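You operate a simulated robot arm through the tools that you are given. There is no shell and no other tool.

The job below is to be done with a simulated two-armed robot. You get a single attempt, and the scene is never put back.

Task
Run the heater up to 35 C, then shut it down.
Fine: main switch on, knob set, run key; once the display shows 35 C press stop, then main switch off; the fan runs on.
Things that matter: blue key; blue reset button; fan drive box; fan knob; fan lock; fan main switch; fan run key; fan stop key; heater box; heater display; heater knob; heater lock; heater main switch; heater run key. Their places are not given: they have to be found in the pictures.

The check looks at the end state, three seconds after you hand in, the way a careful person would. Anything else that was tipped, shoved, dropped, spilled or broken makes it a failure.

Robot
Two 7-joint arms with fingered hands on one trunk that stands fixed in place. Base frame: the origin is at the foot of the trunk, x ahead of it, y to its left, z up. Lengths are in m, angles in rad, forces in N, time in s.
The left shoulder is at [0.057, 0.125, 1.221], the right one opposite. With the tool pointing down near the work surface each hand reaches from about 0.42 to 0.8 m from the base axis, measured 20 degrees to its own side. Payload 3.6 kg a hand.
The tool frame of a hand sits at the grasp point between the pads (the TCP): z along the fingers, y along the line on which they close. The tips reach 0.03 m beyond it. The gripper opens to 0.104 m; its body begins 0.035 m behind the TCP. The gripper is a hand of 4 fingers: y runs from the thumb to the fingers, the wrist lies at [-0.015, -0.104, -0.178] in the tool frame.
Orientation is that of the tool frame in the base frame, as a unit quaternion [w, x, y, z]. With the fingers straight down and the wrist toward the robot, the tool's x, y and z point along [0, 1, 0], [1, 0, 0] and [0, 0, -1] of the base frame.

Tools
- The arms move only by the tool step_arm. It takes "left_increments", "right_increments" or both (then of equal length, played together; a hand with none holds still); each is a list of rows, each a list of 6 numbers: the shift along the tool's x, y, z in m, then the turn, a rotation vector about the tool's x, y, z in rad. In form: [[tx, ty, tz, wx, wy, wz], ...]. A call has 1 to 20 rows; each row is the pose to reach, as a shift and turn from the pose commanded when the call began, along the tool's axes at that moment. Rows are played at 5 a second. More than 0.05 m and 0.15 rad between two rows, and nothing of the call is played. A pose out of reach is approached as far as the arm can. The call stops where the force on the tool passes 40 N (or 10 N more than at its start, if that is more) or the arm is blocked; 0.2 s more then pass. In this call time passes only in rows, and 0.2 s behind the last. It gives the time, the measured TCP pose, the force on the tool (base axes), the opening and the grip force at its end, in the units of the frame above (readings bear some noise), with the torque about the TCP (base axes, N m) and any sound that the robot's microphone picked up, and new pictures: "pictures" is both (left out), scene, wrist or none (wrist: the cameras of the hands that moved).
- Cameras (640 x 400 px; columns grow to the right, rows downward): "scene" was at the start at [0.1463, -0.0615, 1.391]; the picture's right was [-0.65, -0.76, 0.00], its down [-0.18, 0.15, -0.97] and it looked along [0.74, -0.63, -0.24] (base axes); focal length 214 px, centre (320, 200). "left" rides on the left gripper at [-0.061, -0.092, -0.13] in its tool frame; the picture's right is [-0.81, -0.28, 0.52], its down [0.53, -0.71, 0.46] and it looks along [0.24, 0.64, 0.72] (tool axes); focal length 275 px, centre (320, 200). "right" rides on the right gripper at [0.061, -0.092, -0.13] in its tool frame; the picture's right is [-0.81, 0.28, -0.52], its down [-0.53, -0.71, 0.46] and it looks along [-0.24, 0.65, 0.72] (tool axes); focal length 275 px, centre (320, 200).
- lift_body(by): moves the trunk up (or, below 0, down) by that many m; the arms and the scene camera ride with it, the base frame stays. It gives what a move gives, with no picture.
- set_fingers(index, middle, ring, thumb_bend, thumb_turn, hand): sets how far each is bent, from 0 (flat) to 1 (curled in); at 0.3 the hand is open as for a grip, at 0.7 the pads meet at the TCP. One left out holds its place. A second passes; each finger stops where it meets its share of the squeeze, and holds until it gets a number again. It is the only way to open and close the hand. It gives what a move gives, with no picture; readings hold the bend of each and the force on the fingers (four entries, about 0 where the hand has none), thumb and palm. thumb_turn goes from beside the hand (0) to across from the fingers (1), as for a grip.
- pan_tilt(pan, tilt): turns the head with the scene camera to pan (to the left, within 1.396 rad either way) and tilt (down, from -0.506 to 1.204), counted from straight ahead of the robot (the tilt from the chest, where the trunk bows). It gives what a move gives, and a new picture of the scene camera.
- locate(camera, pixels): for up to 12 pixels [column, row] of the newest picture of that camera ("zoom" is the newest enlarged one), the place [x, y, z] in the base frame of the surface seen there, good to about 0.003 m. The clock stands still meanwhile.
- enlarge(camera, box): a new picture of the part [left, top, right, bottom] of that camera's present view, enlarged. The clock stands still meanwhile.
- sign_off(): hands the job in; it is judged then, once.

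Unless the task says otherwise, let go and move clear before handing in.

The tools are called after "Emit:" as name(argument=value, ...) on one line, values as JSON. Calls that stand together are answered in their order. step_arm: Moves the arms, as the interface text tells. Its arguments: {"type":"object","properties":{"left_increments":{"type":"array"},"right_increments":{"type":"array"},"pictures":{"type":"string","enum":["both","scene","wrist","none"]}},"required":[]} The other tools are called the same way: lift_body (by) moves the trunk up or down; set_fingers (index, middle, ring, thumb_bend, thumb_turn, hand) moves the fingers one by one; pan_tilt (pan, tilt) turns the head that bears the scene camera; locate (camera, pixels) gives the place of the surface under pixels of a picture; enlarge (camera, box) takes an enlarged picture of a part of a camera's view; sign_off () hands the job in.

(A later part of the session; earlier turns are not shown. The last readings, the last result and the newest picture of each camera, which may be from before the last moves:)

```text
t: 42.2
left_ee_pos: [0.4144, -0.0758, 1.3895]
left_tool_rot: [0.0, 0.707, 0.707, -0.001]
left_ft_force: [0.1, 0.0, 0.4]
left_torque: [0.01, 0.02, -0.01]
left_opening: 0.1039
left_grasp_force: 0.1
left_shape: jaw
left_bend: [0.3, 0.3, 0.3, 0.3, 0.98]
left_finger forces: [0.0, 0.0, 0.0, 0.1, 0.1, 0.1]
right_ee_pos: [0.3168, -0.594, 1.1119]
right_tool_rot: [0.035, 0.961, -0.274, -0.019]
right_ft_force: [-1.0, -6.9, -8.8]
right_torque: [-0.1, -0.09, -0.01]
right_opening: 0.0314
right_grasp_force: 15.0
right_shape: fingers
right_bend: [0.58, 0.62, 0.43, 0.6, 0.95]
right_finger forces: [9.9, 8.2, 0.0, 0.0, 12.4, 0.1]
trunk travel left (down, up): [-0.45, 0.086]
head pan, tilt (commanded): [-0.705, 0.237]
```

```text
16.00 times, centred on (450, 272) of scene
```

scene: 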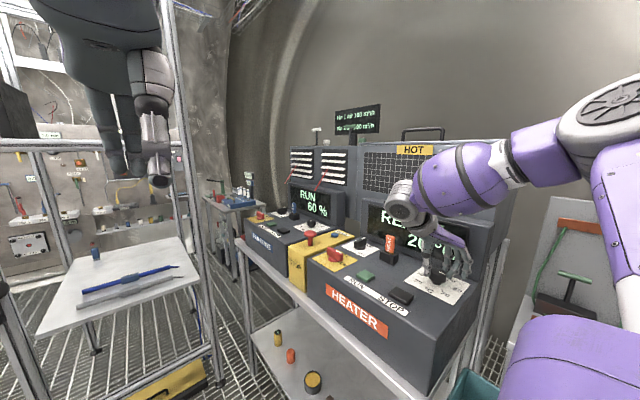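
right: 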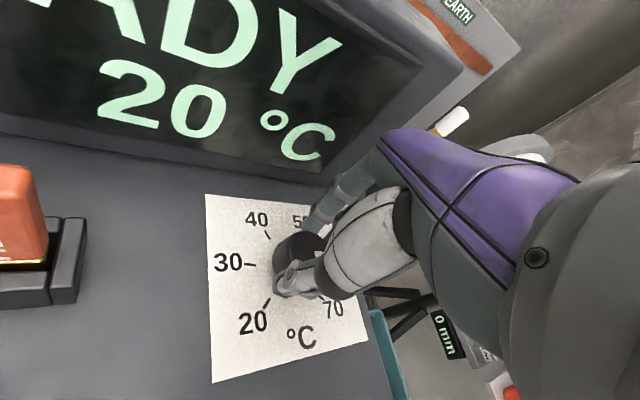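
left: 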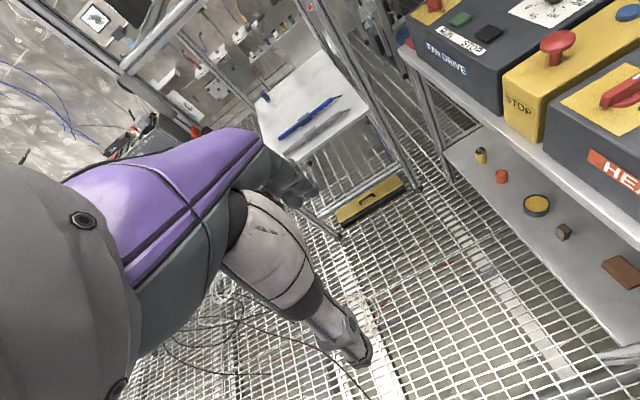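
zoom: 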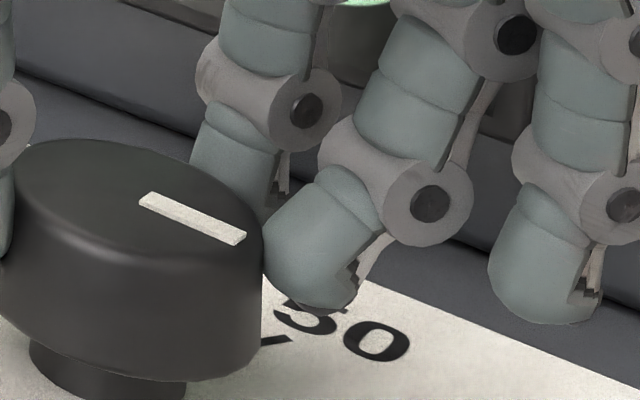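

The readings put the mark between about 84° and 95°, so I'll let go, lift, and return to the viewing pose where the whole dial shows, to measure it precisely.

Emit:
set_fingers(hand="right", index=0.43, middle=0.43, ring=0.43, thumb_bend=0.43)

Emit:
step_arm(right_increments=[[0, 0, -0.035, 0, 0, 0], [0, 0, -0.07, 0, 0, 0], [-0.008, -0.0031, -0.0744, -0.0024, 0.0109, -0.1392], [-0.0159, -0.0062, -0.0788, -0.0048, 0.0217, -0.2785], [-0.0239, -0.0092, -0.0832, -0.0072, 0.0326, -0.4177], [-0.0318, -0.0123, -0.0877, -0.0097, 0.0434, -0.557], [-0.0398, -0.0154, -0.0921, -0.0121, 0.0543, -0.6962], [-0.0477, -0.0185, -0.0965, -0.0145, 0.0651, -0.8354], [-0.0557, -0.0215, -0.1009, -0.0169, 0.076, -0.9747], [-0.0636, -0.0246, -0.1053, -0.0193, 0.0868, -1.1139]])

Emit:
enlarge(camera="right", box=[220, 190, 330, 290])

Emit:
enlarge(camera="scene", box=[424, 258, 456, 284])

```text
t: 43.2
left_ee_pos: [0.4133, -0.0737, 1.3896]
left_tool_rot: [0.0, 0.707, 0.707, 0.0]
left_ft_force: [-0.2, 0.2, 0.4]
left_torque: [-0.01, 0.01, -0.01]
left_opening: 0.1036
left_grasp_force: 0.2
left_shape: jaw
left_bend: [0.3, 0.3, 0.3, 0.3, 0.98]
left_finger forces: [0.0, 0.0, 0.0, 0.0, 0.0, 0.0]
right_ee_pos: [0.3178, -0.5919, 1.1133]
right_tool_rot: [0.034, 0.961, -0.274, -0.018]
right_ft_force: [1.0, -0.6, 0.4]
right_torque: [-0.02, 0.02, 0.0]
right_opening: 0.0696
right_grasp_force: 0.1
right_shape: fingers
right_bend: [0.43, 0.43, 0.43, 0.43, 0.97]
right_finger forces: [0.0, 0.1, 0.0, 0.0, 0.0, 0.0]
trunk travel left (down, up): [-0.45, 0.086]
head pan, tilt (commanded): [-0.705, 0.237]
```

```text
t: 45.4
left_ee_pos: [0.4142, -0.0741, 1.3909]
left_tool_rot: [0.001, 0.707, 0.707, -0.001]
left_ft_force: [0.2, -0.3, -0.3]
left_torque: [0.0, 0.0, 0.03]
left_opening: 0.1036
left_grasp_force: 0.2
left_shape: jaw
left_bend: [0.3, 0.3, 0.3, 0.3, 0.98]
left_finger forces: [0.1, 0.0, 0.1, 0.1, 0.0, 0.0]
right_ee_pos: [0.2822, -0.5323, 1.2168]
right_tool_rot: [0.041, 0.959, 0.279, 0.003]
right_ft_force: [-0.1, -0.4, -0.4]
right_torque: [0.02, 0.0, -0.02]
right_opening: 0.0699
right_grasp_force: 0.0
right_shape: fingers
right_bend: [0.43, 0.43, 0.43, 0.43, 0.97]
right_finger forces: [0.1, 0.0, 0.0, 0.0, 0.1, 0.0]
trunk travel left (down, up): [-0.45, 0.086]
head pan, tilt (commanded): [-0.705, 0.237]
```

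scene: 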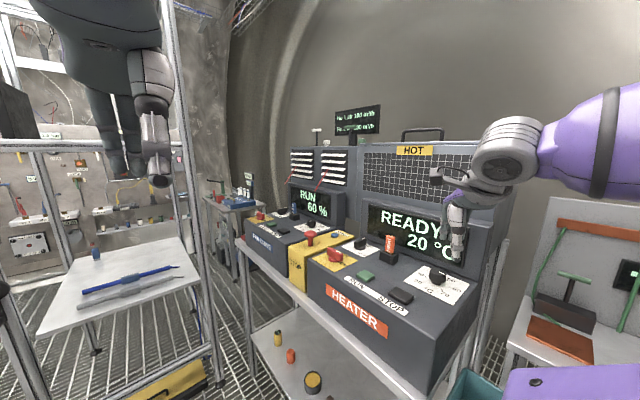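
right: 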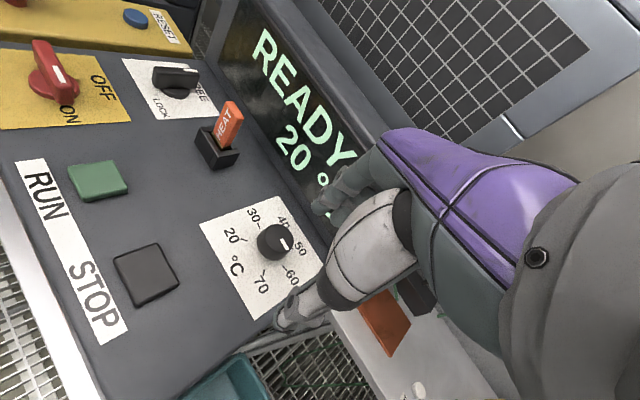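

```text
4.00 times, centred on (275, 240) of right
```

zoom: 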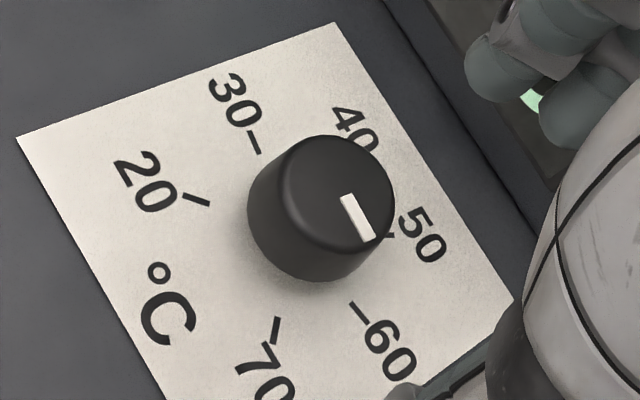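

```text
15.38 times, centred on (440, 271) of scene
```

zoom: 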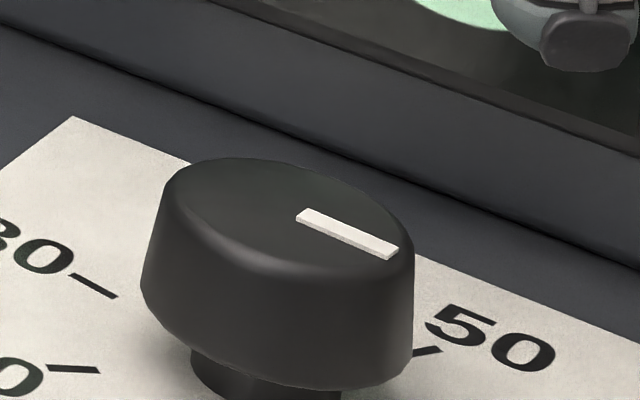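

Both cameras give the mark at about 95° clockwise (≈37.6 C by the fan-derived scale), while 35 C needs 81°. I'll regrip at yaw -110°, where the scene camera can see the mark, and trim it back.

Emit:
step_arm(right_increments=[[0.0001, 0.0093, 0.0075, 0.0023, -0.0106, 0.131], [0.0001, 0.0187, 0.0149, 0.0045, -0.0211, 0.262], [0.0002, 0.028, 0.0224, 0.0068, -0.0317, 0.393], [0.0003, 0.0374, 0.0298, 0.009, -0.0423, 0.5239], [0.0004, 0.0467, 0.0373, 0.0113, -0.0529, 0.6549], [0.0004, 0.0561, 0.0447, 0.0135, -0.0634, 0.7859], [0.0005, 0.0654, 0.0522, 0.0158, -0.074, 0.9169]], pictures="none")

```text
t: 47.0
left_ee_pos: [0.4142, -0.074, 1.3896]
left_tool_rot: [-0.001, 0.707, 0.707, -0.001]
left_ft_force: [0.1, 0.5, 0.1]
left_torque: [0.0, -0.05, 0.01]
left_opening: 0.1036
left_grasp_force: 0.1
left_shape: jaw
left_bend: [0.3, 0.3, 0.3, 0.3, 0.98]
left_finger forces: [0.1, 0.0, 0.1, 0.0, 0.0, 0.0]
right_ee_pos: [0.3198, -0.5915, 1.1697]
right_tool_rot: [0.037, 0.983, -0.178, -0.015]
right_ft_force: [0.0, -0.3, 0.0]
right_torque: [0.0, -0.01, -0.01]
right_opening: 0.0699
right_grasp_force: 0.0
right_shape: fingers
right_bend: [0.43, 0.43, 0.43, 0.43, 0.97]
right_finger forces: [0.1, 0.0, 0.1, 0.0, 0.1, 0.0]
trunk travel left (down, up): [-0.45, 0.086]
head pan, tilt (commanded): [-0.705, 0.237]
```

TCP is above the knob at yaw ≈-110°. I'll descend, grip, and look at the mark.

Emit:
step_arm(right_increments=[[0.0002, -0.0011, 0.0143, 0, 0, 0], [0.0005, -0.0022, 0.0287, 0, 0, 0], [0.0007, -0.0034, 0.043, 0, 0, 0], [0.0009, -0.0045, 0.0573, 0, 0, 0]], pictures="none")

Emit:
set_fingers(hand="right", index=0.7, middle=0.7, thumb_bend=0.7)

Emit:
enlarge(camera="scene", box=[424, 258, 456, 284])

```text
t: 48.0
left_ee_pos: [0.415, -0.0733, 1.3896]
left_tool_rot: [0.0, 0.707, 0.707, 0.0]
left_ft_force: [-0.8, 0.2, 0.0]
left_torque: [0.01, 0.01, 0.02]
left_opening: 0.1037
left_grasp_force: 0.0
left_shape: jaw
left_bend: [0.3, 0.3, 0.3, 0.3, 0.98]
left_finger forces: [0.0, 0.1, 0.1, 0.0, 0.0, 0.0]
right_ee_pos: [0.3186, -0.5907, 1.1117]
right_tool_rot: [0.037, 0.983, -0.178, -0.014]
right_ft_force: [0.6, -0.4, -0.8]
right_torque: [0.04, 0.02, 0.0]
right_opening: 0.0698
right_grasp_force: 0.1
right_shape: fingers
right_bend: [0.43, 0.43, 0.43, 0.43, 0.97]
right_finger forces: [0.0, 0.0, 0.0, 0.0, 0.1, 0.1]
trunk travel left (down, up): [-0.45, 0.086]
head pan, tilt (commanded): [-0.705, 0.237]
```

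```text
t: 49.0
left_ee_pos: [0.4122, -0.0759, 1.3905]
left_tool_rot: [-0.001, 0.707, 0.707, 0.0]
left_ft_force: [-1.1, 1.1, 0.3]
left_torque: [0.0, -0.01, 0.0]
left_opening: 0.1039
left_grasp_force: 0.2
left_shape: jaw
left_bend: [0.3, 0.3, 0.3, 0.3, 0.98]
left_finger forces: [0.0, 0.0, 0.0, 0.1, 0.0, 0.0]
right_ee_pos: [0.3175, -0.5915, 1.1116]
right_tool_rot: [0.038, 0.983, -0.178, -0.015]
right_ft_force: [-7.5, -8.6, 1.9]
right_torque: [-0.26, 0.19, 0.0]
right_opening: 0.033
right_grasp_force: 14.4
right_shape: fingers
right_bend: [0.56, 0.62, 0.43, 0.6, 0.97]
right_finger forces: [11.5, 8.2, 0.0, 0.0, 8.9, 0.0]
trunk travel left (down, up): [-0.45, 0.086]
head pan, tilt (commanded): [-0.705, 0.237]
```

```text
15.38 times, centred on (440, 271) of scene
```

zoom: 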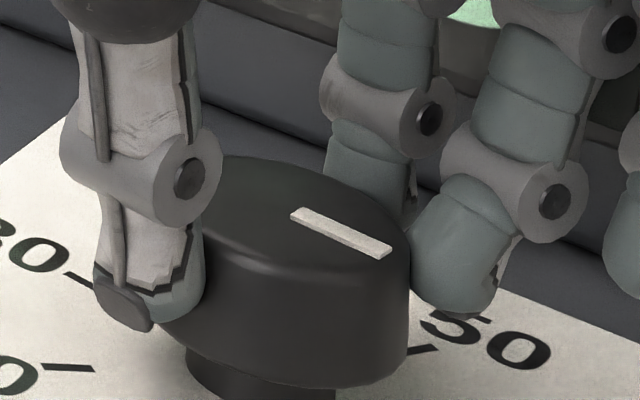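

The mark is at about 93° now under grip. I'll turn counter-clockwise by 0.21 rad and re-measure.

Emit:
step_arm(right_increments=[[0, 0, 0, -0.0011, 0.0055, -0.0697], [0, 0, 0, -0.0023, 0.0109, -0.1395], [0, 0, 0, -0.0034, 0.0164, -0.2092]], pictures="scene")

Emit:
enlarge(camera="scene", box=[424, 258, 456, 284])

```text
t: 49.8
left_ee_pos: [0.4116, -0.0761, 1.3912]
left_tool_rot: [0.0, 0.707, 0.707, 0.0]
left_ft_force: [0.4, -0.1, -0.4]
left_torque: [0.04, 0.01, 0.0]
left_opening: 0.1036
left_grasp_force: 0.1
left_shape: jaw
left_bend: [0.3, 0.3, 0.3, 0.3, 0.98]
left_finger forces: [0.0, 0.0, 0.0, 0.0, 0.1, 0.0]
right_ee_pos: [0.318, -0.5914, 1.111]
right_tool_rot: [0.038, 0.997, -0.073, -0.011]
right_ft_force: [-8.6, -10.1, -0.4]
right_torque: [-0.24, 0.24, -0.07]
right_opening: 0.0333
right_grasp_force: 15.0
right_shape: fingers
right_bend: [0.56, 0.62, 0.43, 0.61, 0.97]
right_finger forces: [11.1, 9.5, 0.0, 0.1, 8.8, 0.0]
trunk travel left (down, up): [-0.45, 0.086]
head pan, tilt (commanded): [-0.705, 0.237]
```

scene: 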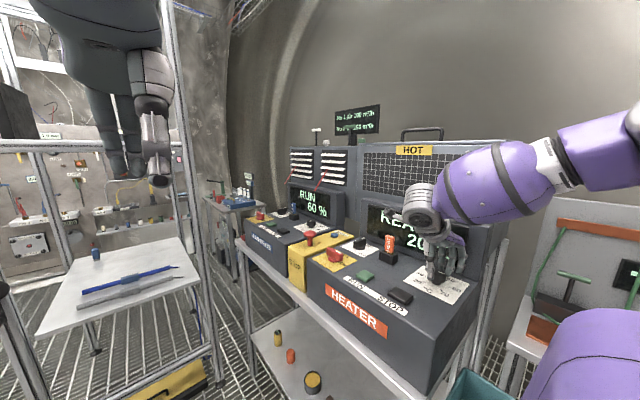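

```text
15.38 times, centred on (440, 271) of scene
```

zoom: 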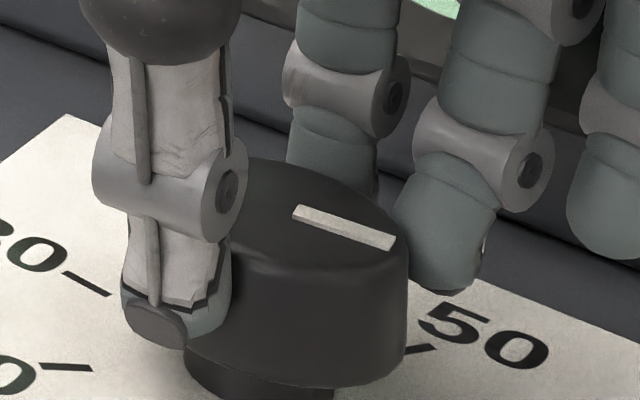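

By the edge slope the mark is now at ≈82° (≈35.2 C by the scale). I'll release, lift and check it stayed there.

Emit:
set_fingers(hand="right", index=0.43, middle=0.43, ring=0.43, thumb_bend=0.43)

Emit:
step_arm(right_increments=[[0, 0, -0.03, 0, 0, 0], [0, 0, -0.06, 0, 0, 0], [0, -0.02, -0.09, 0, 0, 0], [0, -0.06, -0.11, 0, 0, 0]])

Emit:
enlarge(camera="scene", box=[424, 258, 456, 284])

Emit:
enlarge(camera="right", box=[200, 160, 360, 320])

```text
t: 50.8
left_ee_pos: [0.4135, -0.0736, 1.3896]
left_tool_rot: [0.0, 0.707, 0.707, 0.0]
left_ft_force: [-0.4, -0.1, -0.8]
left_torque: [0.0, 0.0, 0.06]
left_opening: 0.1037
left_grasp_force: 0.0
left_shape: jaw
left_bend: [0.3, 0.3, 0.3, 0.3, 0.98]
left_finger forces: [0.1, 0.1, 0.1, 0.0, 0.1, 0.0]
right_ee_pos: [0.3199, -0.5906, 1.1131]
right_tool_rot: [0.039, 0.997, -0.073, -0.011]
right_ft_force: [0.6, 0.3, -0.4]
right_torque: [0.04, -0.01, -0.01]
right_opening: 0.0695
right_grasp_force: 0.1
right_shape: fingers
right_bend: [0.43, 0.43, 0.43, 0.43, 0.98]
right_finger forces: [0.1, 0.0, 0.1, 0.0, 0.0, 0.0]
trunk travel left (down, up): [-0.45, 0.086]
head pan, tilt (commanded): [-0.705, 0.237]
```

```text
t: 51.8
left_ee_pos: [0.4138, -0.0726, 1.3899]
left_tool_rot: [0.001, 0.707, 0.707, 0.0]
left_ft_force: [-0.1, 0.9, -0.3]
left_torque: [-0.01, -0.02, 0.0]
left_opening: 0.1036
left_grasp_force: 0.0
left_shape: jaw
left_bend: [0.3, 0.3, 0.3, 0.3, 0.98]
left_finger forces: [0.0, 0.1, 0.0, 0.1, 0.1, 0.0]
right_ee_pos: [0.3311, -0.5235, 1.2165]
right_tool_rot: [0.039, 0.997, -0.073, -0.012]
right_ft_force: [-0.9, -0.4, 0.3]
right_torque: [-0.03, -0.01, 0.03]
right_opening: 0.0698
right_grasp_force: 0.0
right_shape: fingers
right_bend: [0.43, 0.43, 0.43, 0.43, 0.98]
right_finger forces: [0.1, 0.0, 0.1, 0.0, 0.0, 0.0]
trunk travel left (down, up): [-0.45, 0.086]
head pan, tilt (commanded): [-0.705, 0.237]
```

scene: 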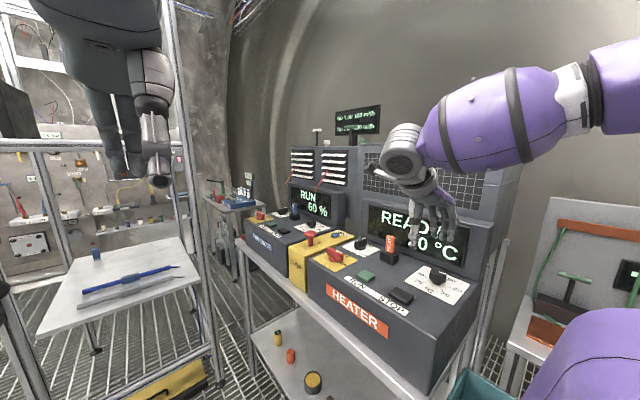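
right: 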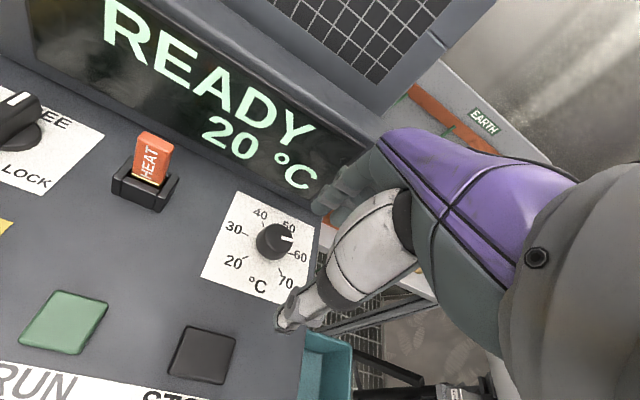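

```text
15.38 times, centred on (440, 271) of scene
```

zoom: 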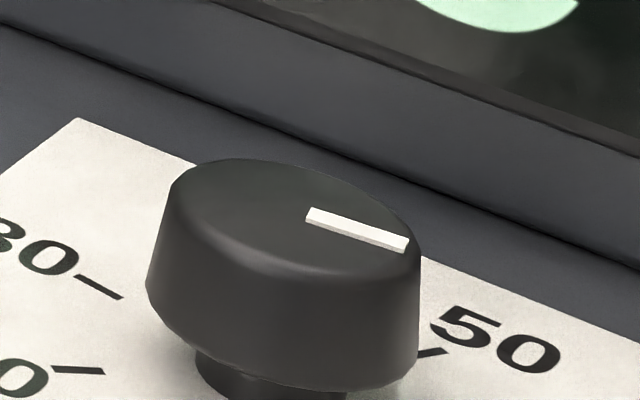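

```text
2.50 times, centred on (280, 240) of right
```

zoom: 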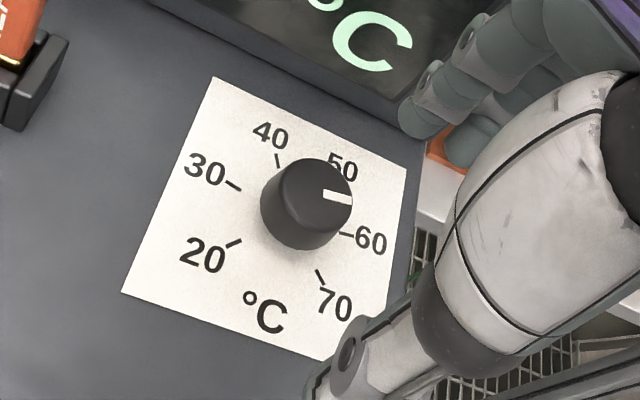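

After release the mark reads ≈79–80° (≈35 C). Now I'll close the fingers into a blunt poker and hover over the green RUN key at (0.449,-0.475).

Emit:
set_fingers(hand="right", index=0.7, middle=0.7, ring=0.9, thumb_bend=0.7)

Emit:
step_arm(right_increments=[[0.0276, -0.0168, -0.0018, 0, 0, 0], [0.0552, -0.0336, -0.0037, 0, 0, 0], [0.0827, -0.0503, -0.0055, 0, 0, 0], [0.1103, -0.0671, -0.0073, 0, 0, 0], [0.111, -0.0704, 0.0334, 0, 0, 0], [0.1118, -0.0736, 0.0741, 0, 0, 0]])

Emit:
enlarge(camera="scene", box=[320, 220, 440, 310])

Emit:
enlarge(camera="right", box=[200, 160, 400, 340])

```text
t: 52.8
left_ee_pos: [0.4141, -0.0745, 1.3894]
left_tool_rot: [0.001, 0.707, 0.707, -0.001]
left_ft_force: [-0.1, -1.0, -0.2]
left_torque: [0.02, 0.02, 0.01]
left_opening: 0.1036
left_grasp_force: 0.1
left_shape: jaw
left_bend: [0.3, 0.3, 0.3, 0.3, 0.98]
left_finger forces: [0.0, 0.0, 0.0, 0.1, 0.1, 0.1]
right_ee_pos: [0.331, -0.5248, 1.2171]
right_tool_rot: [0.039, 0.997, -0.072, -0.012]
right_ft_force: [-0.7, -0.5, 0.1]
right_torque: [-0.03, 0.03, -0.02]
right_opening: 0.0014
right_grasp_force: 0.0
right_shape: fingers
right_bend: [0.7, 0.7, 0.9, 0.7, 0.98]
right_finger forces: [0.0, 0.1, 0.1, 0.0, 0.1, 0.0]
trunk travel left (down, up): [-0.45, 0.086]
head pan, tilt (commanded): [-0.705, 0.237]
```

```text
t: 54.2
left_ee_pos: [0.4156, -0.0725, 1.3887]
left_tool_rot: [0.0, 0.707, 0.708, -0.001]
left_ft_force: [0.2, 0.6, -0.5]
left_torque: [-0.03, 0.01, -0.02]
left_opening: 0.1036
left_grasp_force: 0.0
left_shape: jaw
left_bend: [0.3, 0.3, 0.3, 0.3, 0.98]
left_finger forces: [0.0, 0.1, 0.0, 0.1, 0.0, 0.0]
right_ee_pos: [0.4508, -0.4708, 1.138]
right_tool_rot: [0.038, 0.997, -0.073, -0.012]
right_ft_force: [-1.0, -0.3, 0.7]
right_torque: [0.02, 0.0, 0.0]
right_opening: 0.0013
right_grasp_force: 0.1
right_shape: fingers
right_bend: [0.7, 0.7, 0.9, 0.7, 0.98]
right_finger forces: [0.0, 0.0, 0.1, 0.0, 0.0, 0.0]
trunk travel left (down, up): [-0.45, 0.086]
head pan, tilt (commanded): [-0.705, 0.237]
```

scene: 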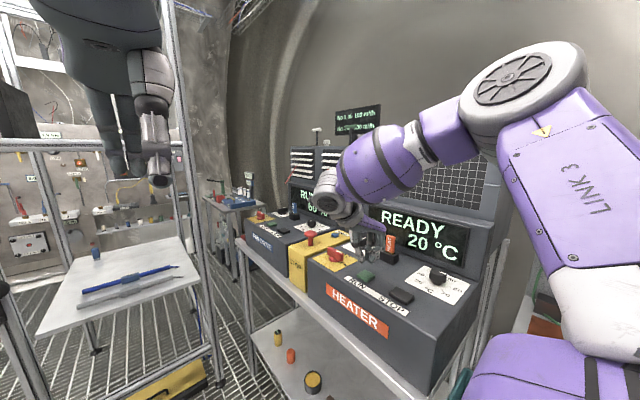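
right: 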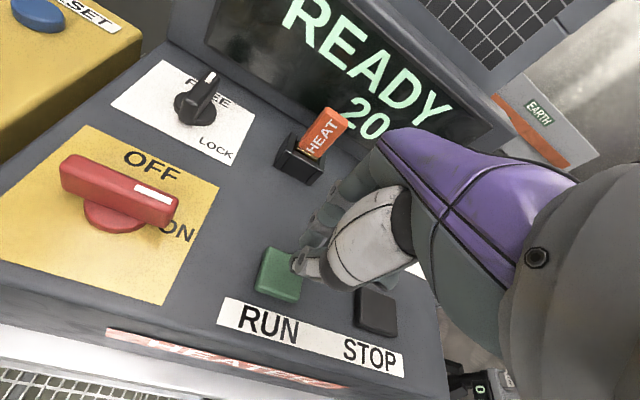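

```text
4.44 times, centred on (380, 265) of scene
```

zoom: 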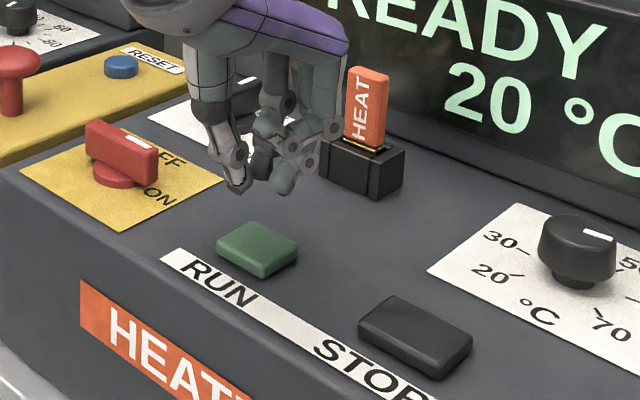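

```text
2.22 times, centred on (300, 250) of right
```

zoom: 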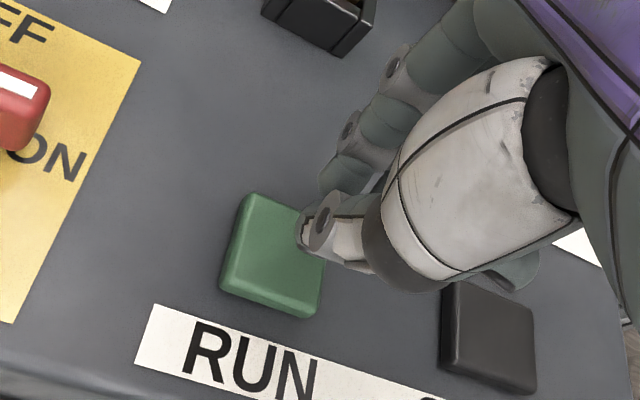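

The poker hovers over RUN at (0.451,-0.471,1.138); I'll check how close the curled fingers are to the HEAT key before pressing.

Emit:
enlarge(camera="scene", box=[355, 225, 403, 265])

Emit:
locate(camera="scene", pixels=[[382, 249], [379, 257], [373, 257], [363, 256], [360, 262], [372, 262], [385, 262], [391, 262], [392, 245]])

```text
10.00 times, centred on (379, 245) of scene
```

zoom: 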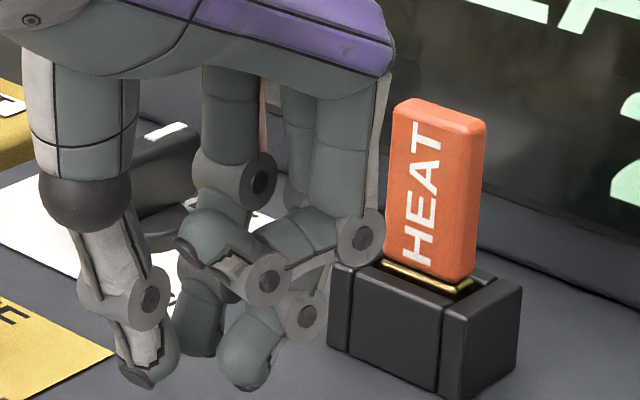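

```text
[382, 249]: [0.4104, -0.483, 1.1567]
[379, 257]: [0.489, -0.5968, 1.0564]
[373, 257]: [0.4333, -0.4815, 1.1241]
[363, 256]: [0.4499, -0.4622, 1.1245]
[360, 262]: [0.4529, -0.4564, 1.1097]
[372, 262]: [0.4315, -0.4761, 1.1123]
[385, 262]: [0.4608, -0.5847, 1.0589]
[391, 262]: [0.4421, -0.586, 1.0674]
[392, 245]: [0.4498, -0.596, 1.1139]
```

The fingers are at y≈-0.48, about 10 cm in front of the HEAT key, so it's clear. I'll lower onto RUN, first to just above contact.

Emit:
step_arm(right_increments=[[0.0006, 0.0018, 0.0151, 0, 0, 0], [0.0009, 0.0006, 0.0301, 0, 0, 0]], pictures="none")

Emit:
step_arm(right_increments=[[0, -0.0002, 0.003, 0, 0, 0], [0.0001, -0.0005, 0.006, 0, 0, 0]], pictures="scene")

```text
t: 54.8
left_ee_pos: [0.4139, -0.0739, 1.3892]
left_tool_rot: [0.0, 0.708, 0.707, 0.0]
left_ft_force: [-1.0, 0.2, 0.3]
left_torque: [-0.01, -0.04, 0.02]
left_opening: 0.1035
left_grasp_force: 0.1
left_shape: jaw
left_bend: [0.3, 0.3, 0.3, 0.3, 0.98]
left_finger forces: [0.0, 0.1, 0.0, 0.0, 0.0, 0.1]
right_ee_pos: [0.4488, -0.4746, 1.1069]
right_tool_rot: [0.038, 0.997, -0.072, -0.011]
right_ft_force: [-0.5, 0.0, 1.0]
right_torque: [0.0, -0.01, -0.01]
right_opening: 0.0013
right_grasp_force: 0.0
right_shape: fingers
right_bend: [0.7, 0.7, 0.9, 0.7, 0.98]
right_finger forces: [0.0, 0.0, 0.0, 0.0, 0.0, 0.1]
trunk travel left (down, up): [-0.45, 0.086]
head pan, tilt (commanded): [-0.705, 0.237]
```

```text
t: 55.4
left_ee_pos: [0.4132, -0.0738, 1.3885]
left_tool_rot: [0.001, 0.707, 0.707, 0.0]
left_ft_force: [-0.9, -0.2, -0.4]
left_torque: [0.03, -0.01, -0.02]
left_opening: 0.1035
left_grasp_force: 0.1
left_shape: jaw
left_bend: [0.3, 0.3, 0.3, 0.3, 0.98]
left_finger forces: [0.0, 0.0, 0.0, 0.0, 0.0, 0.1]
right_ee_pos: [0.4504, -0.4748, 1.1003]
right_tool_rot: [0.039, 0.996, -0.073, -0.011]
right_ft_force: [0.9, 0.4, 1.2]
right_torque: [0.03, -0.03, -0.01]
right_opening: 0.001
right_grasp_force: 0.7
right_shape: fingers
right_bend: [0.7, 0.7, 0.9, 0.7, 0.98]
right_finger forces: [0.0, 0.0, 0.0, 0.0, 1.6, 0.0]
trunk travel left (down, up): [-0.45, 0.086]
head pan, tilt (commanded): [-0.705, 0.237]
```

scene: 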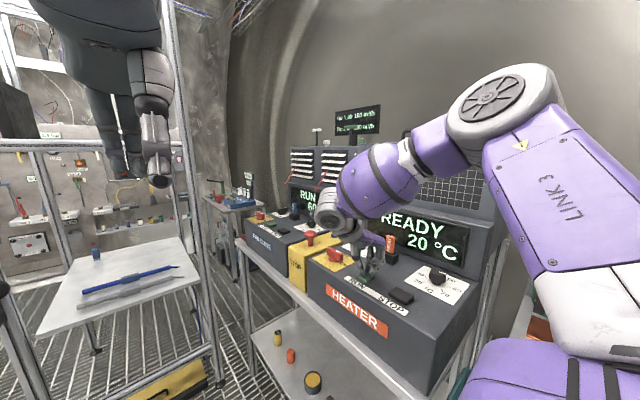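

The thumb tip just touches the key (1.6 N), still READY. I'll press a few millimetres further.

Emit:
step_arm(right_increments=[[0, -0.0002, 0.003, 0, 0, 0], [0.0001, -0.0004, 0.005, 0, 0, 0]], pictures="scene")

```text
t: 56.0
left_ee_pos: [0.4137, -0.0726, 1.3901]
left_tool_rot: [0.0, 0.707, 0.707, 0.0]
left_ft_force: [0.3, -0.1, 0.7]
left_torque: [0.0, 0.0, 0.01]
left_opening: 0.1033
left_grasp_force: 0.0
left_shape: jaw
left_bend: [0.3, 0.3, 0.3, 0.3, 0.98]
left_finger forces: [0.0, 0.0, 0.0, 0.0, 0.0, 0.0]
right_ee_pos: [0.4494, -0.4738, 1.0965]
right_tool_rot: [0.04, 0.997, -0.072, -0.01]
right_ft_force: [-0.5, 2.1, 8.8]
right_torque: [0.19, -0.11, 0.01]
right_opening: 0.0002
right_grasp_force: 5.5
right_shape: fingers
right_bend: [0.7, 0.7, 0.9, 0.7, 0.98]
right_finger forces: [0.0, 0.0, 0.0, 0.0, 10.4, 0.0]
trunk travel left (down, up): [-0.45, 0.086]
head pan, tilt (commanded): [-0.705, 0.237]
heard: click
```

scene: 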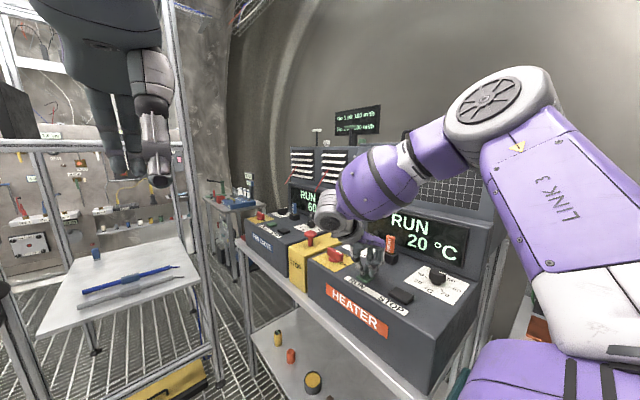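

A click was heard and the display now shows "RUN 20 °C". I'll lift off and move over to hover above STOP at (0.349,-0.471).

Emit:
step_arm(right_increments=[[-0.0004, 0.0016, -0.02, 0, 0, 0], [-0.0007, 0.0032, -0.0399, 0, 0, 0], [-0.0353, 0.0083, -0.0389, 0, 0, 0], [-0.0699, 0.0134, -0.0378, 0, 0, 0], [-0.099, 0.0217, -0.0366, 0, 0, 0], [-0.0987, 0.0203, -0.0187, 0, 0, 0]])

```text
t: 57.4
left_ee_pos: [0.4156, -0.0742, 1.388]
left_tool_rot: [-0.001, 0.707, 0.707, -0.001]
left_ft_force: [0.6, -0.7, 0.4]
left_torque: [0.01, 0.0, 0.01]
left_opening: 0.1037
left_grasp_force: 0.1
left_shape: jaw
left_bend: [0.3, 0.3, 0.3, 0.3, 0.98]
left_finger forces: [0.1, 0.0, 0.0, 0.0, 0.0, 0.0]
right_ee_pos: [0.3508, -0.4806, 1.1195]
right_tool_rot: [0.039, 0.996, -0.073, -0.012]
right_ft_force: [0.3, 1.4, 0.3]
right_torque: [0.0, -0.01, 0.0]
right_opening: 0.0009
right_grasp_force: 0.1
right_shape: fingers
right_bend: [0.7, 0.7, 0.9, 0.7, 0.97]
right_finger forces: [0.1, 0.0, 0.0, 0.0, 0.1, 0.1]
trunk travel left (down, up): [-0.45, 0.086]
head pan, tilt (commanded): [-0.705, 0.237]
```

scene: 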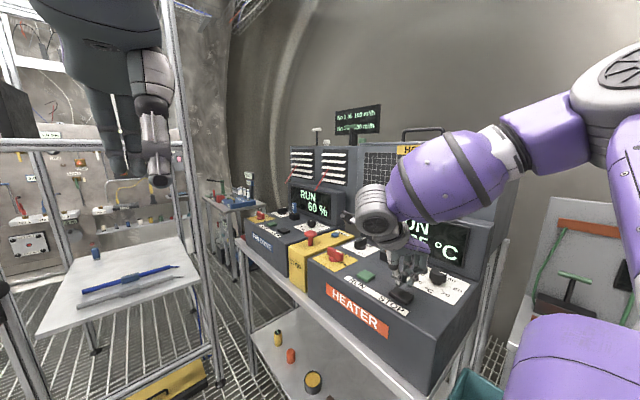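
right: 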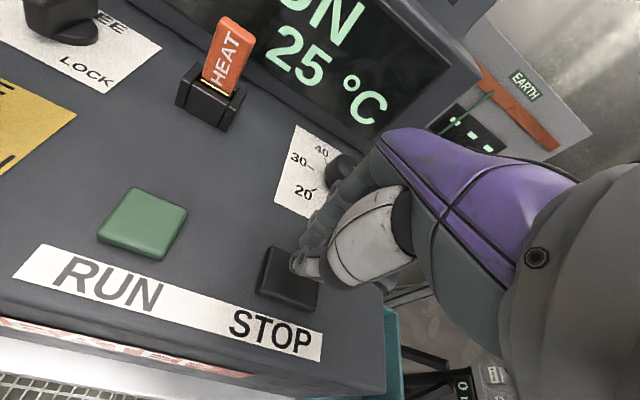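

The display already shows RUN 25 °C, so it heats at roughly 3–4 °C/s. I'll lower to just above the STOP key in one short move and read again.

Emit:
step_arm(right_increments=[[0.0003, -0.0012, 0.0145, 0, 0, 0]], pictures="wrist")

```text
t: 57.8
left_ee_pos: [0.4147, -0.0752, 1.3909]
left_tool_rot: [0.0, 0.707, 0.707, 0.0]
left_ft_force: [0.0, 0.1, 0.2]
left_torque: [0.01, 0.03, 0.0]
left_opening: 0.1039
left_grasp_force: 0.1
left_shape: jaw
left_bend: [0.3, 0.3, 0.3, 0.3, 0.98]
left_finger forces: [0.0, 0.0, 0.0, 0.0, 0.0, 0.0]
right_ee_pos: [0.3491, -0.4807, 1.1028]
right_tool_rot: [0.039, 0.997, -0.072, -0.011]
right_ft_force: [0.0, -0.4, 0.1]
right_torque: [0.01, 0.02, 0.0]
right_opening: 0.0008
right_grasp_force: 0.2
right_shape: fingers
right_bend: [0.7, 0.7, 0.9, 0.7, 0.97]
right_finger forces: [0.0, 0.1, 0.0, 0.0, 0.2, 0.1]
trunk travel left (down, up): [-0.45, 0.086]
head pan, tilt (commanded): [-0.705, 0.237]
```

right: 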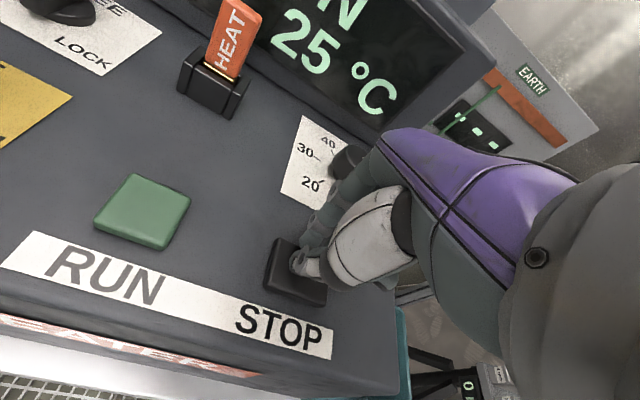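

It reads 25 °C at t=57.8 with the poker ~3 mm above STOP. I'll hold in small steps and watch.

Emit:
step_arm(right_increments=[[0, 0, 0, 0, 0, 0]], pictures="wrist")

```text
t: 58.2
left_ee_pos: [0.4146, -0.0759, 1.3902]
left_tool_rot: [0.0, 0.707, 0.707, 0.0]
left_ft_force: [1.1, 0.2, 0.6]
left_torque: [0.0, 0.04, -0.01]
left_opening: 0.1038
left_grasp_force: 0.0
left_shape: jaw
left_bend: [0.3, 0.3, 0.3, 0.3, 0.98]
left_finger forces: [0.0, 0.1, 0.1, 0.1, 0.1, 0.0]
right_ee_pos: [0.3492, -0.4812, 1.1033]
right_tool_rot: [0.039, 0.997, -0.073, -0.011]
right_ft_force: [0.4, 0.8, 0.1]
right_torque: [-0.04, 0.0, 0.0]
right_opening: 0.0009
right_grasp_force: 0.0
right_shape: fingers
right_bend: [0.7, 0.7, 0.9, 0.7, 0.97]
right_finger forces: [0.1, 0.1, 0.0, 0.0, 0.0, 0.0]
trunk travel left (down, up): [-0.45, 0.086]
head pan, tilt (commanded): [-0.705, 0.237]
```

right: 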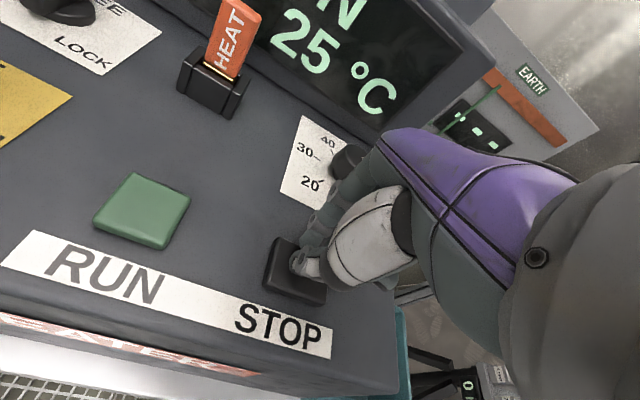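

Still 25 °C — the display may step by 5 °C. I'll keep waiting in short steps.

Emit:
step_arm(right_increments=[[0, 0, 0, 0, 0, 0]], pictures="wrist")

```text
t: 58.6
left_ee_pos: [0.4134, -0.0739, 1.3898]
left_tool_rot: [0.0, 0.707, 0.707, 0.0]
left_ft_force: [-0.2, 0.9, 0.6]
left_torque: [-0.03, 0.0, -0.01]
left_opening: 0.1036
left_grasp_force: 0.1
left_shape: jaw
left_bend: [0.3, 0.3, 0.3, 0.3, 0.98]
left_finger forces: [0.0, 0.0, 0.0, 0.1, 0.0, 0.0]
right_ee_pos: [0.3494, -0.4817, 1.1045]
right_tool_rot: [0.038, 0.997, -0.073, -0.011]
right_ft_force: [0.1, 0.3, -1.1]
right_torque: [0.01, 0.01, -0.01]
right_opening: 0.0007
right_grasp_force: 0.1
right_shape: fingers
right_bend: [0.7, 0.7, 0.9, 0.7, 0.97]
right_finger forces: [0.0, 0.0, 0.0, 0.0, 0.0, 0.1]
trunk travel left (down, up): [-0.45, 0.086]
head pan, tilt (commanded): [-0.705, 0.237]
```

right: 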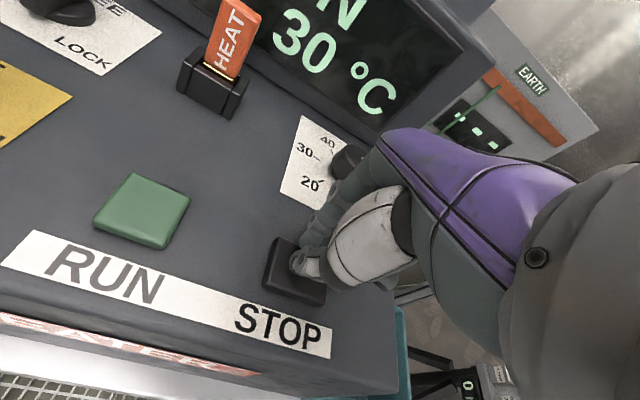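

It now shows 30 °C at t=58.6, confirming 5 °C display steps. I'll keep waiting for 35.

Emit:
step_arm(right_increments=[[0, 0, 0, 0, 0, 0]], pictures="wrist")

```text
t: 59.0
left_ee_pos: [0.4131, -0.0731, 1.3888]
left_tool_rot: [0.0, 0.707, 0.707, -0.001]
left_ft_force: [0.3, -0.2, 0.1]
left_torque: [-0.01, -0.05, 0.0]
left_opening: 0.104
left_grasp_force: 0.2
left_shape: jaw
left_bend: [0.3, 0.3, 0.3, 0.3, 0.98]
left_finger forces: [0.0, 0.0, 0.0, 0.0, 0.0, 0.1]
right_ee_pos: [0.3504, -0.4813, 1.1035]
right_tool_rot: [0.039, 0.996, -0.073, -0.011]
right_ft_force: [-0.1, 0.0, 0.0]
right_torque: [0.02, 0.03, -0.01]
right_opening: 0.0007
right_grasp_force: 0.0
right_shape: fingers
right_bend: [0.7, 0.7, 0.9, 0.7, 0.97]
right_finger forces: [0.0, 0.0, 0.0, 0.0, 0.0, 0.1]
trunk travel left (down, up): [-0.45, 0.086]
head pan, tilt (commanded): [-0.705, 0.237]
```

right: 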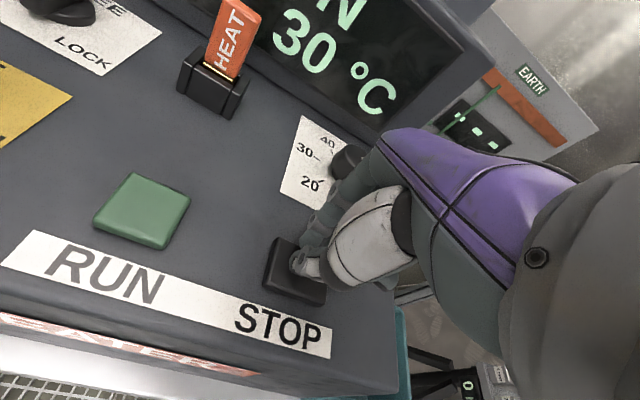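

30 °C still at t=59.0. I'll keep holding just over STOP.

Emit:
step_arm(right_increments=[[0, 0, 0, 0, 0, 0]], pictures="wrist")

```text
t: 59.4
left_ee_pos: [0.4142, -0.0737, 1.3889]
left_tool_rot: [0.0, 0.707, 0.707, -0.001]
left_ft_force: [-0.2, -0.1, -0.6]
left_torque: [0.04, 0.0, -0.02]
left_opening: 0.1039
left_grasp_force: 0.1
left_shape: jaw
left_bend: [0.3, 0.3, 0.3, 0.3, 0.98]
left_finger forces: [0.0, 0.1, 0.0, 0.0, 0.0, 0.0]
right_ee_pos: [0.3489, -0.4803, 1.1036]
right_tool_rot: [0.039, 0.996, -0.073, -0.012]
right_ft_force: [1.7, 0.4, -0.2]
right_torque: [0.0, -0.03, 0.04]
right_opening: 0.0009
right_grasp_force: 0.0
right_shape: fingers
right_bend: [0.7, 0.7, 0.9, 0.7, 0.97]
right_finger forces: [0.0, 0.0, 0.2, 0.1, 0.0, 0.0]
trunk travel left (down, up): [-0.45, 0.086]
head pan, tilt (commanded): [-0.705, 0.237]
```

right: 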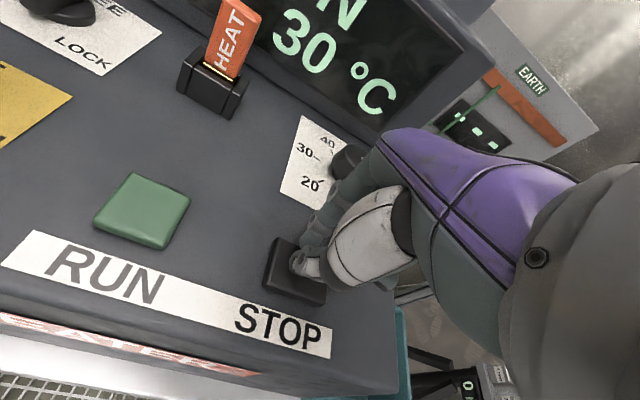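

Still 30 °C at t=59.4; I'll hold on.

Emit:
step_arm(right_increments=[[0, 0, 0, 0, 0, 0]], pictures="wrist")

```text
t: 59.8
left_ee_pos: [0.4132, -0.0735, 1.3901]
left_tool_rot: [0.0, 0.707, 0.707, 0.0]
left_ft_force: [-1.0, -0.2, -0.4]
left_torque: [0.01, 0.01, 0.0]
left_opening: 0.1037
left_grasp_force: 0.1
left_shape: jaw
left_bend: [0.3, 0.3, 0.3, 0.3, 0.98]
left_finger forces: [0.0, 0.0, 0.1, 0.0, 0.0, 0.0]
right_ee_pos: [0.3492, -0.4803, 1.1035]
right_tool_rot: [0.039, 0.997, -0.072, -0.012]
right_ft_force: [1.3, 0.7, 0.3]
right_torque: [0.0, 0.0, 0.02]
right_opening: 0.001
right_grasp_force: 0.0
right_shape: fingers
right_bend: [0.7, 0.7, 0.9, 0.7, 0.97]
right_finger forces: [0.0, 0.0, 0.0, 0.1, 0.0, 0.1]
trunk travel left (down, up): [-0.45, 0.086]
head pan, tilt (commanded): [-0.705, 0.237]
```

right: 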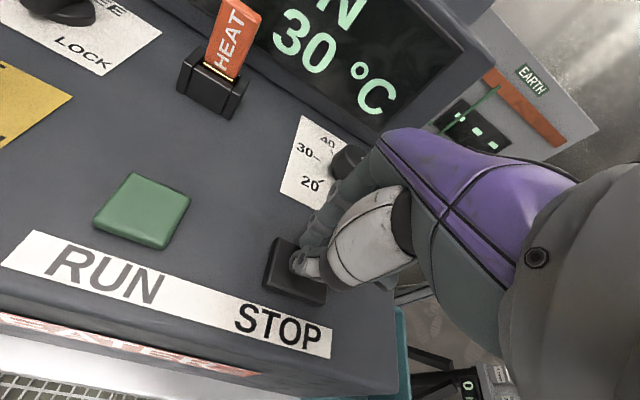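

30 °C still at t=59.8; it may be flattening off near the setpoint. I'll wait a little more.

Emit:
step_arm(right_increments=[[0, 0, 0, 0, 0, 0], [0, 0, 0, 0, 0, 0]], pictures="wrist")

```text
t: 60.4
left_ee_pos: [0.4124, -0.0742, 1.3902]
left_tool_rot: [0.001, 0.707, 0.707, 0.0]
left_ft_force: [0.2, 0.2, 0.0]
left_torque: [-0.01, 0.02, 0.04]
left_opening: 0.1038
left_grasp_force: 0.1
left_shape: jaw
left_bend: [0.3, 0.3, 0.3, 0.3, 0.98]
left_finger forces: [0.1, 0.1, 0.0, 0.1, 0.0, 0.0]
right_ee_pos: [0.3491, -0.4809, 1.1032]
right_tool_rot: [0.039, 0.997, -0.072, -0.012]
right_ft_force: [0.2, -0.4, 0.4]
right_torque: [0.01, 0.05, 0.0]
right_opening: 0.0009
right_grasp_force: 0.1
right_shape: fingers
right_bend: [0.7, 0.7, 0.9, 0.7, 0.97]
right_finger forces: [0.0, 0.0, 0.0, 0.0, 0.0, 0.0]
trunk travel left (down, up): [-0.45, 0.086]
head pan, tilt (commanded): [-0.705, 0.237]
```

right: 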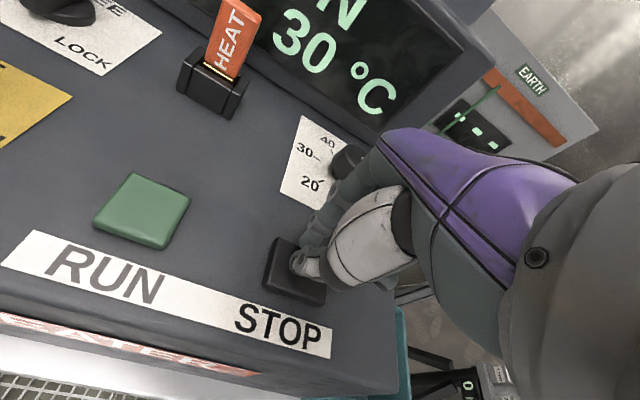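

Still 30 °C at t=60.4. I'll wait a bit longer in short steps.

Emit:
step_arm(right_increments=[[0, 0, 0, 0, 0, 0], [0, 0, 0, 0, 0, 0], [0, 0, 0, 0, 0, 0]], pictures="wrist")

```text
t: 61.2
left_ee_pos: [0.4137, -0.0747, 1.3891]
left_tool_rot: [0.0, 0.707, 0.707, 0.0]
left_ft_force: [-0.1, 0.2, -0.8]
left_torque: [0.0, 0.02, 0.02]
left_opening: 0.1038
left_grasp_force: 0.1
left_shape: jaw
left_bend: [0.3, 0.3, 0.3, 0.3, 0.98]
left_finger forces: [0.0, 0.1, 0.0, 0.1, 0.1, 0.0]
right_ee_pos: [0.3492, -0.4814, 1.1043]
right_tool_rot: [0.038, 0.997, -0.073, -0.011]
right_ft_force: [0.4, 1.1, 0.3]
right_torque: [0.01, 0.01, -0.02]
right_opening: 0.0006
right_grasp_force: 0.1
right_shape: fingers
right_bend: [0.7, 0.7, 0.9, 0.7, 0.97]
right_finger forces: [0.0, 0.1, 0.0, 0.0, 0.0, 0.0]
trunk travel left (down, up): [-0.45, 0.086]
head pan, tilt (commanded): [-0.705, 0.237]
```

right: 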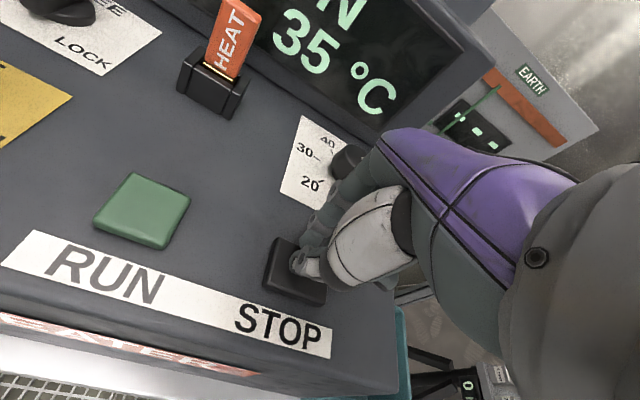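

The display shows 35 °C at t=61.2. I'll press STOP now.

Emit:
step_arm(right_increments=[[0.0001, -0.0004, 0.005, 0, 0, 0], [0.0002, -0.0008, 0.0095, 0, 0, 0]], pictures="wrist")

```text
t: 61.8
left_ee_pos: [0.4126, -0.0723, 1.3909]
left_tool_rot: [0.0, 0.707, 0.707, -0.001]
left_ft_force: [0.5, 0.6, 0.4]
left_torque: [0.0, 0.01, 0.02]
left_opening: 0.1035
left_grasp_force: 0.1
left_shape: jaw
left_bend: [0.3, 0.3, 0.3, 0.3, 0.98]
left_finger forces: [0.0, 0.0, 0.0, 0.1, 0.1, 0.0]
right_ee_pos: [0.3494, -0.4784, 1.097]
right_tool_rot: [0.04, 0.996, -0.073, -0.01]
right_ft_force: [-0.5, 2.2, 11.8]
right_torque: [0.14, -0.13, -0.01]
right_opening: 0.0001
right_grasp_force: 6.4
right_shape: fingers
right_bend: [0.7, 0.7, 0.9, 0.71, 0.98]
right_finger forces: [0.1, 0.0, 0.1, 0.0, 12.4, 0.1]
trunk travel left (down, up): [-0.45, 0.086]
head pan, tilt (commanded): [-0.705, 0.237]
heard: click
```

right: 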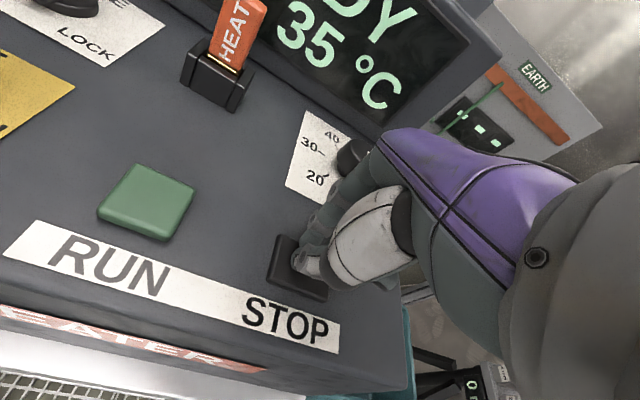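

A click was heard and the display reads READY 35 °C: the heater is stopped. I'll lift off, reopen the fingers and head to the main switch.

Emit:
step_arm(right_increments=[[0, 0, -0.025, 0, 0, 0], [0, 0, -0.05, 0, 0, 0], [0, 0, -0.07, 0, 0, 0]], pictures="scene")

Emit:
set_fingers(hand="right", index=0.45, middle=0.45, ring=0.4, thumb_bend=0.45)

Emit:
enlarge(camera="scene", box=[300, 200, 500, 325])

```text
t: 62.6
left_ee_pos: [0.4137, -0.0735, 1.3891]
left_tool_rot: [0.0, 0.707, 0.707, -0.001]
left_ft_force: [-0.4, 0.4, -0.1]
left_torque: [0.0, -0.01, -0.04]
left_opening: 0.1039
left_grasp_force: 0.1
left_shape: jaw
left_bend: [0.3, 0.3, 0.3, 0.3, 0.98]
left_finger forces: [0.1, 0.1, 0.1, 0.0, 0.0, 0.0]
right_ee_pos: [0.3524, -0.4749, 1.165]
right_tool_rot: [0.039, 0.996, -0.073, -0.012]
right_ft_force: [-0.6, 0.7, -0.3]
right_torque: [-0.01, 0.02, -0.02]
right_opening: 0.0008
right_grasp_force: 0.1
right_shape: fingers
right_bend: [0.7, 0.7, 0.9, 0.7, 0.97]
right_finger forces: [0.0, 0.1, 0.1, 0.0, 0.0, 0.0]
trunk travel left (down, up): [-0.45, 0.086]
head pan, tilt (commanded): [-0.705, 0.237]
```

scene: 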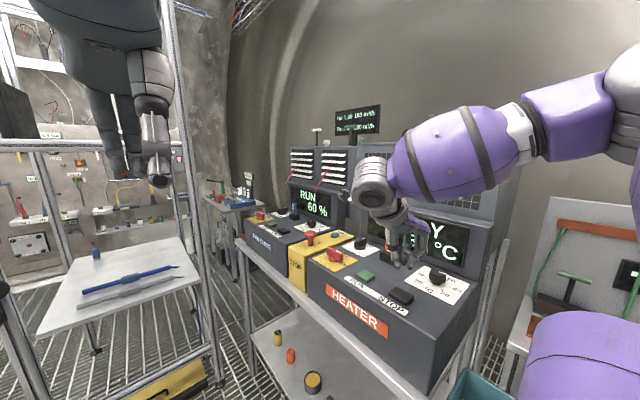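

```text
t: 63.6
left_ee_pos: [0.4144, -0.073, 1.39]
left_tool_rot: [0.0, 0.708, 0.707, 0.0]
left_ft_force: [0.2, 0.0, -0.4]
left_torque: [-0.03, 0.01, -0.01]
left_opening: 0.1038
left_grasp_force: 0.0
left_shape: jaw
left_bend: [0.3, 0.3, 0.3, 0.3, 0.98]
left_finger forces: [0.0, 0.1, 0.0, 0.0, 0.0, 0.1]
right_ee_pos: [0.3526, -0.4743, 1.1644]
right_tool_rot: [0.038, 0.997, -0.072, -0.011]
right_ft_force: [0.8, 0.0, 0.3]
right_torque: [0.01, 0.03, 0.02]
right_opening: 0.0646
right_grasp_force: 0.0
right_shape: fingers
right_bend: [0.45, 0.45, 0.4, 0.45, 0.97]
right_finger forces: [0.0, 0.0, 0.0, 0.1, 0.1, 0.0]
trunk travel left (down, up): [-0.45, 0.086]
head pan, tilt (commanded): [-0.705, 0.237]
```

```text
3.20 times, centred on (400, 262) of scene
```

zoom: 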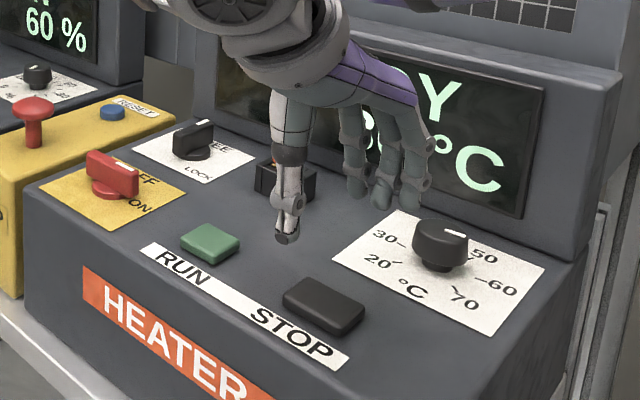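

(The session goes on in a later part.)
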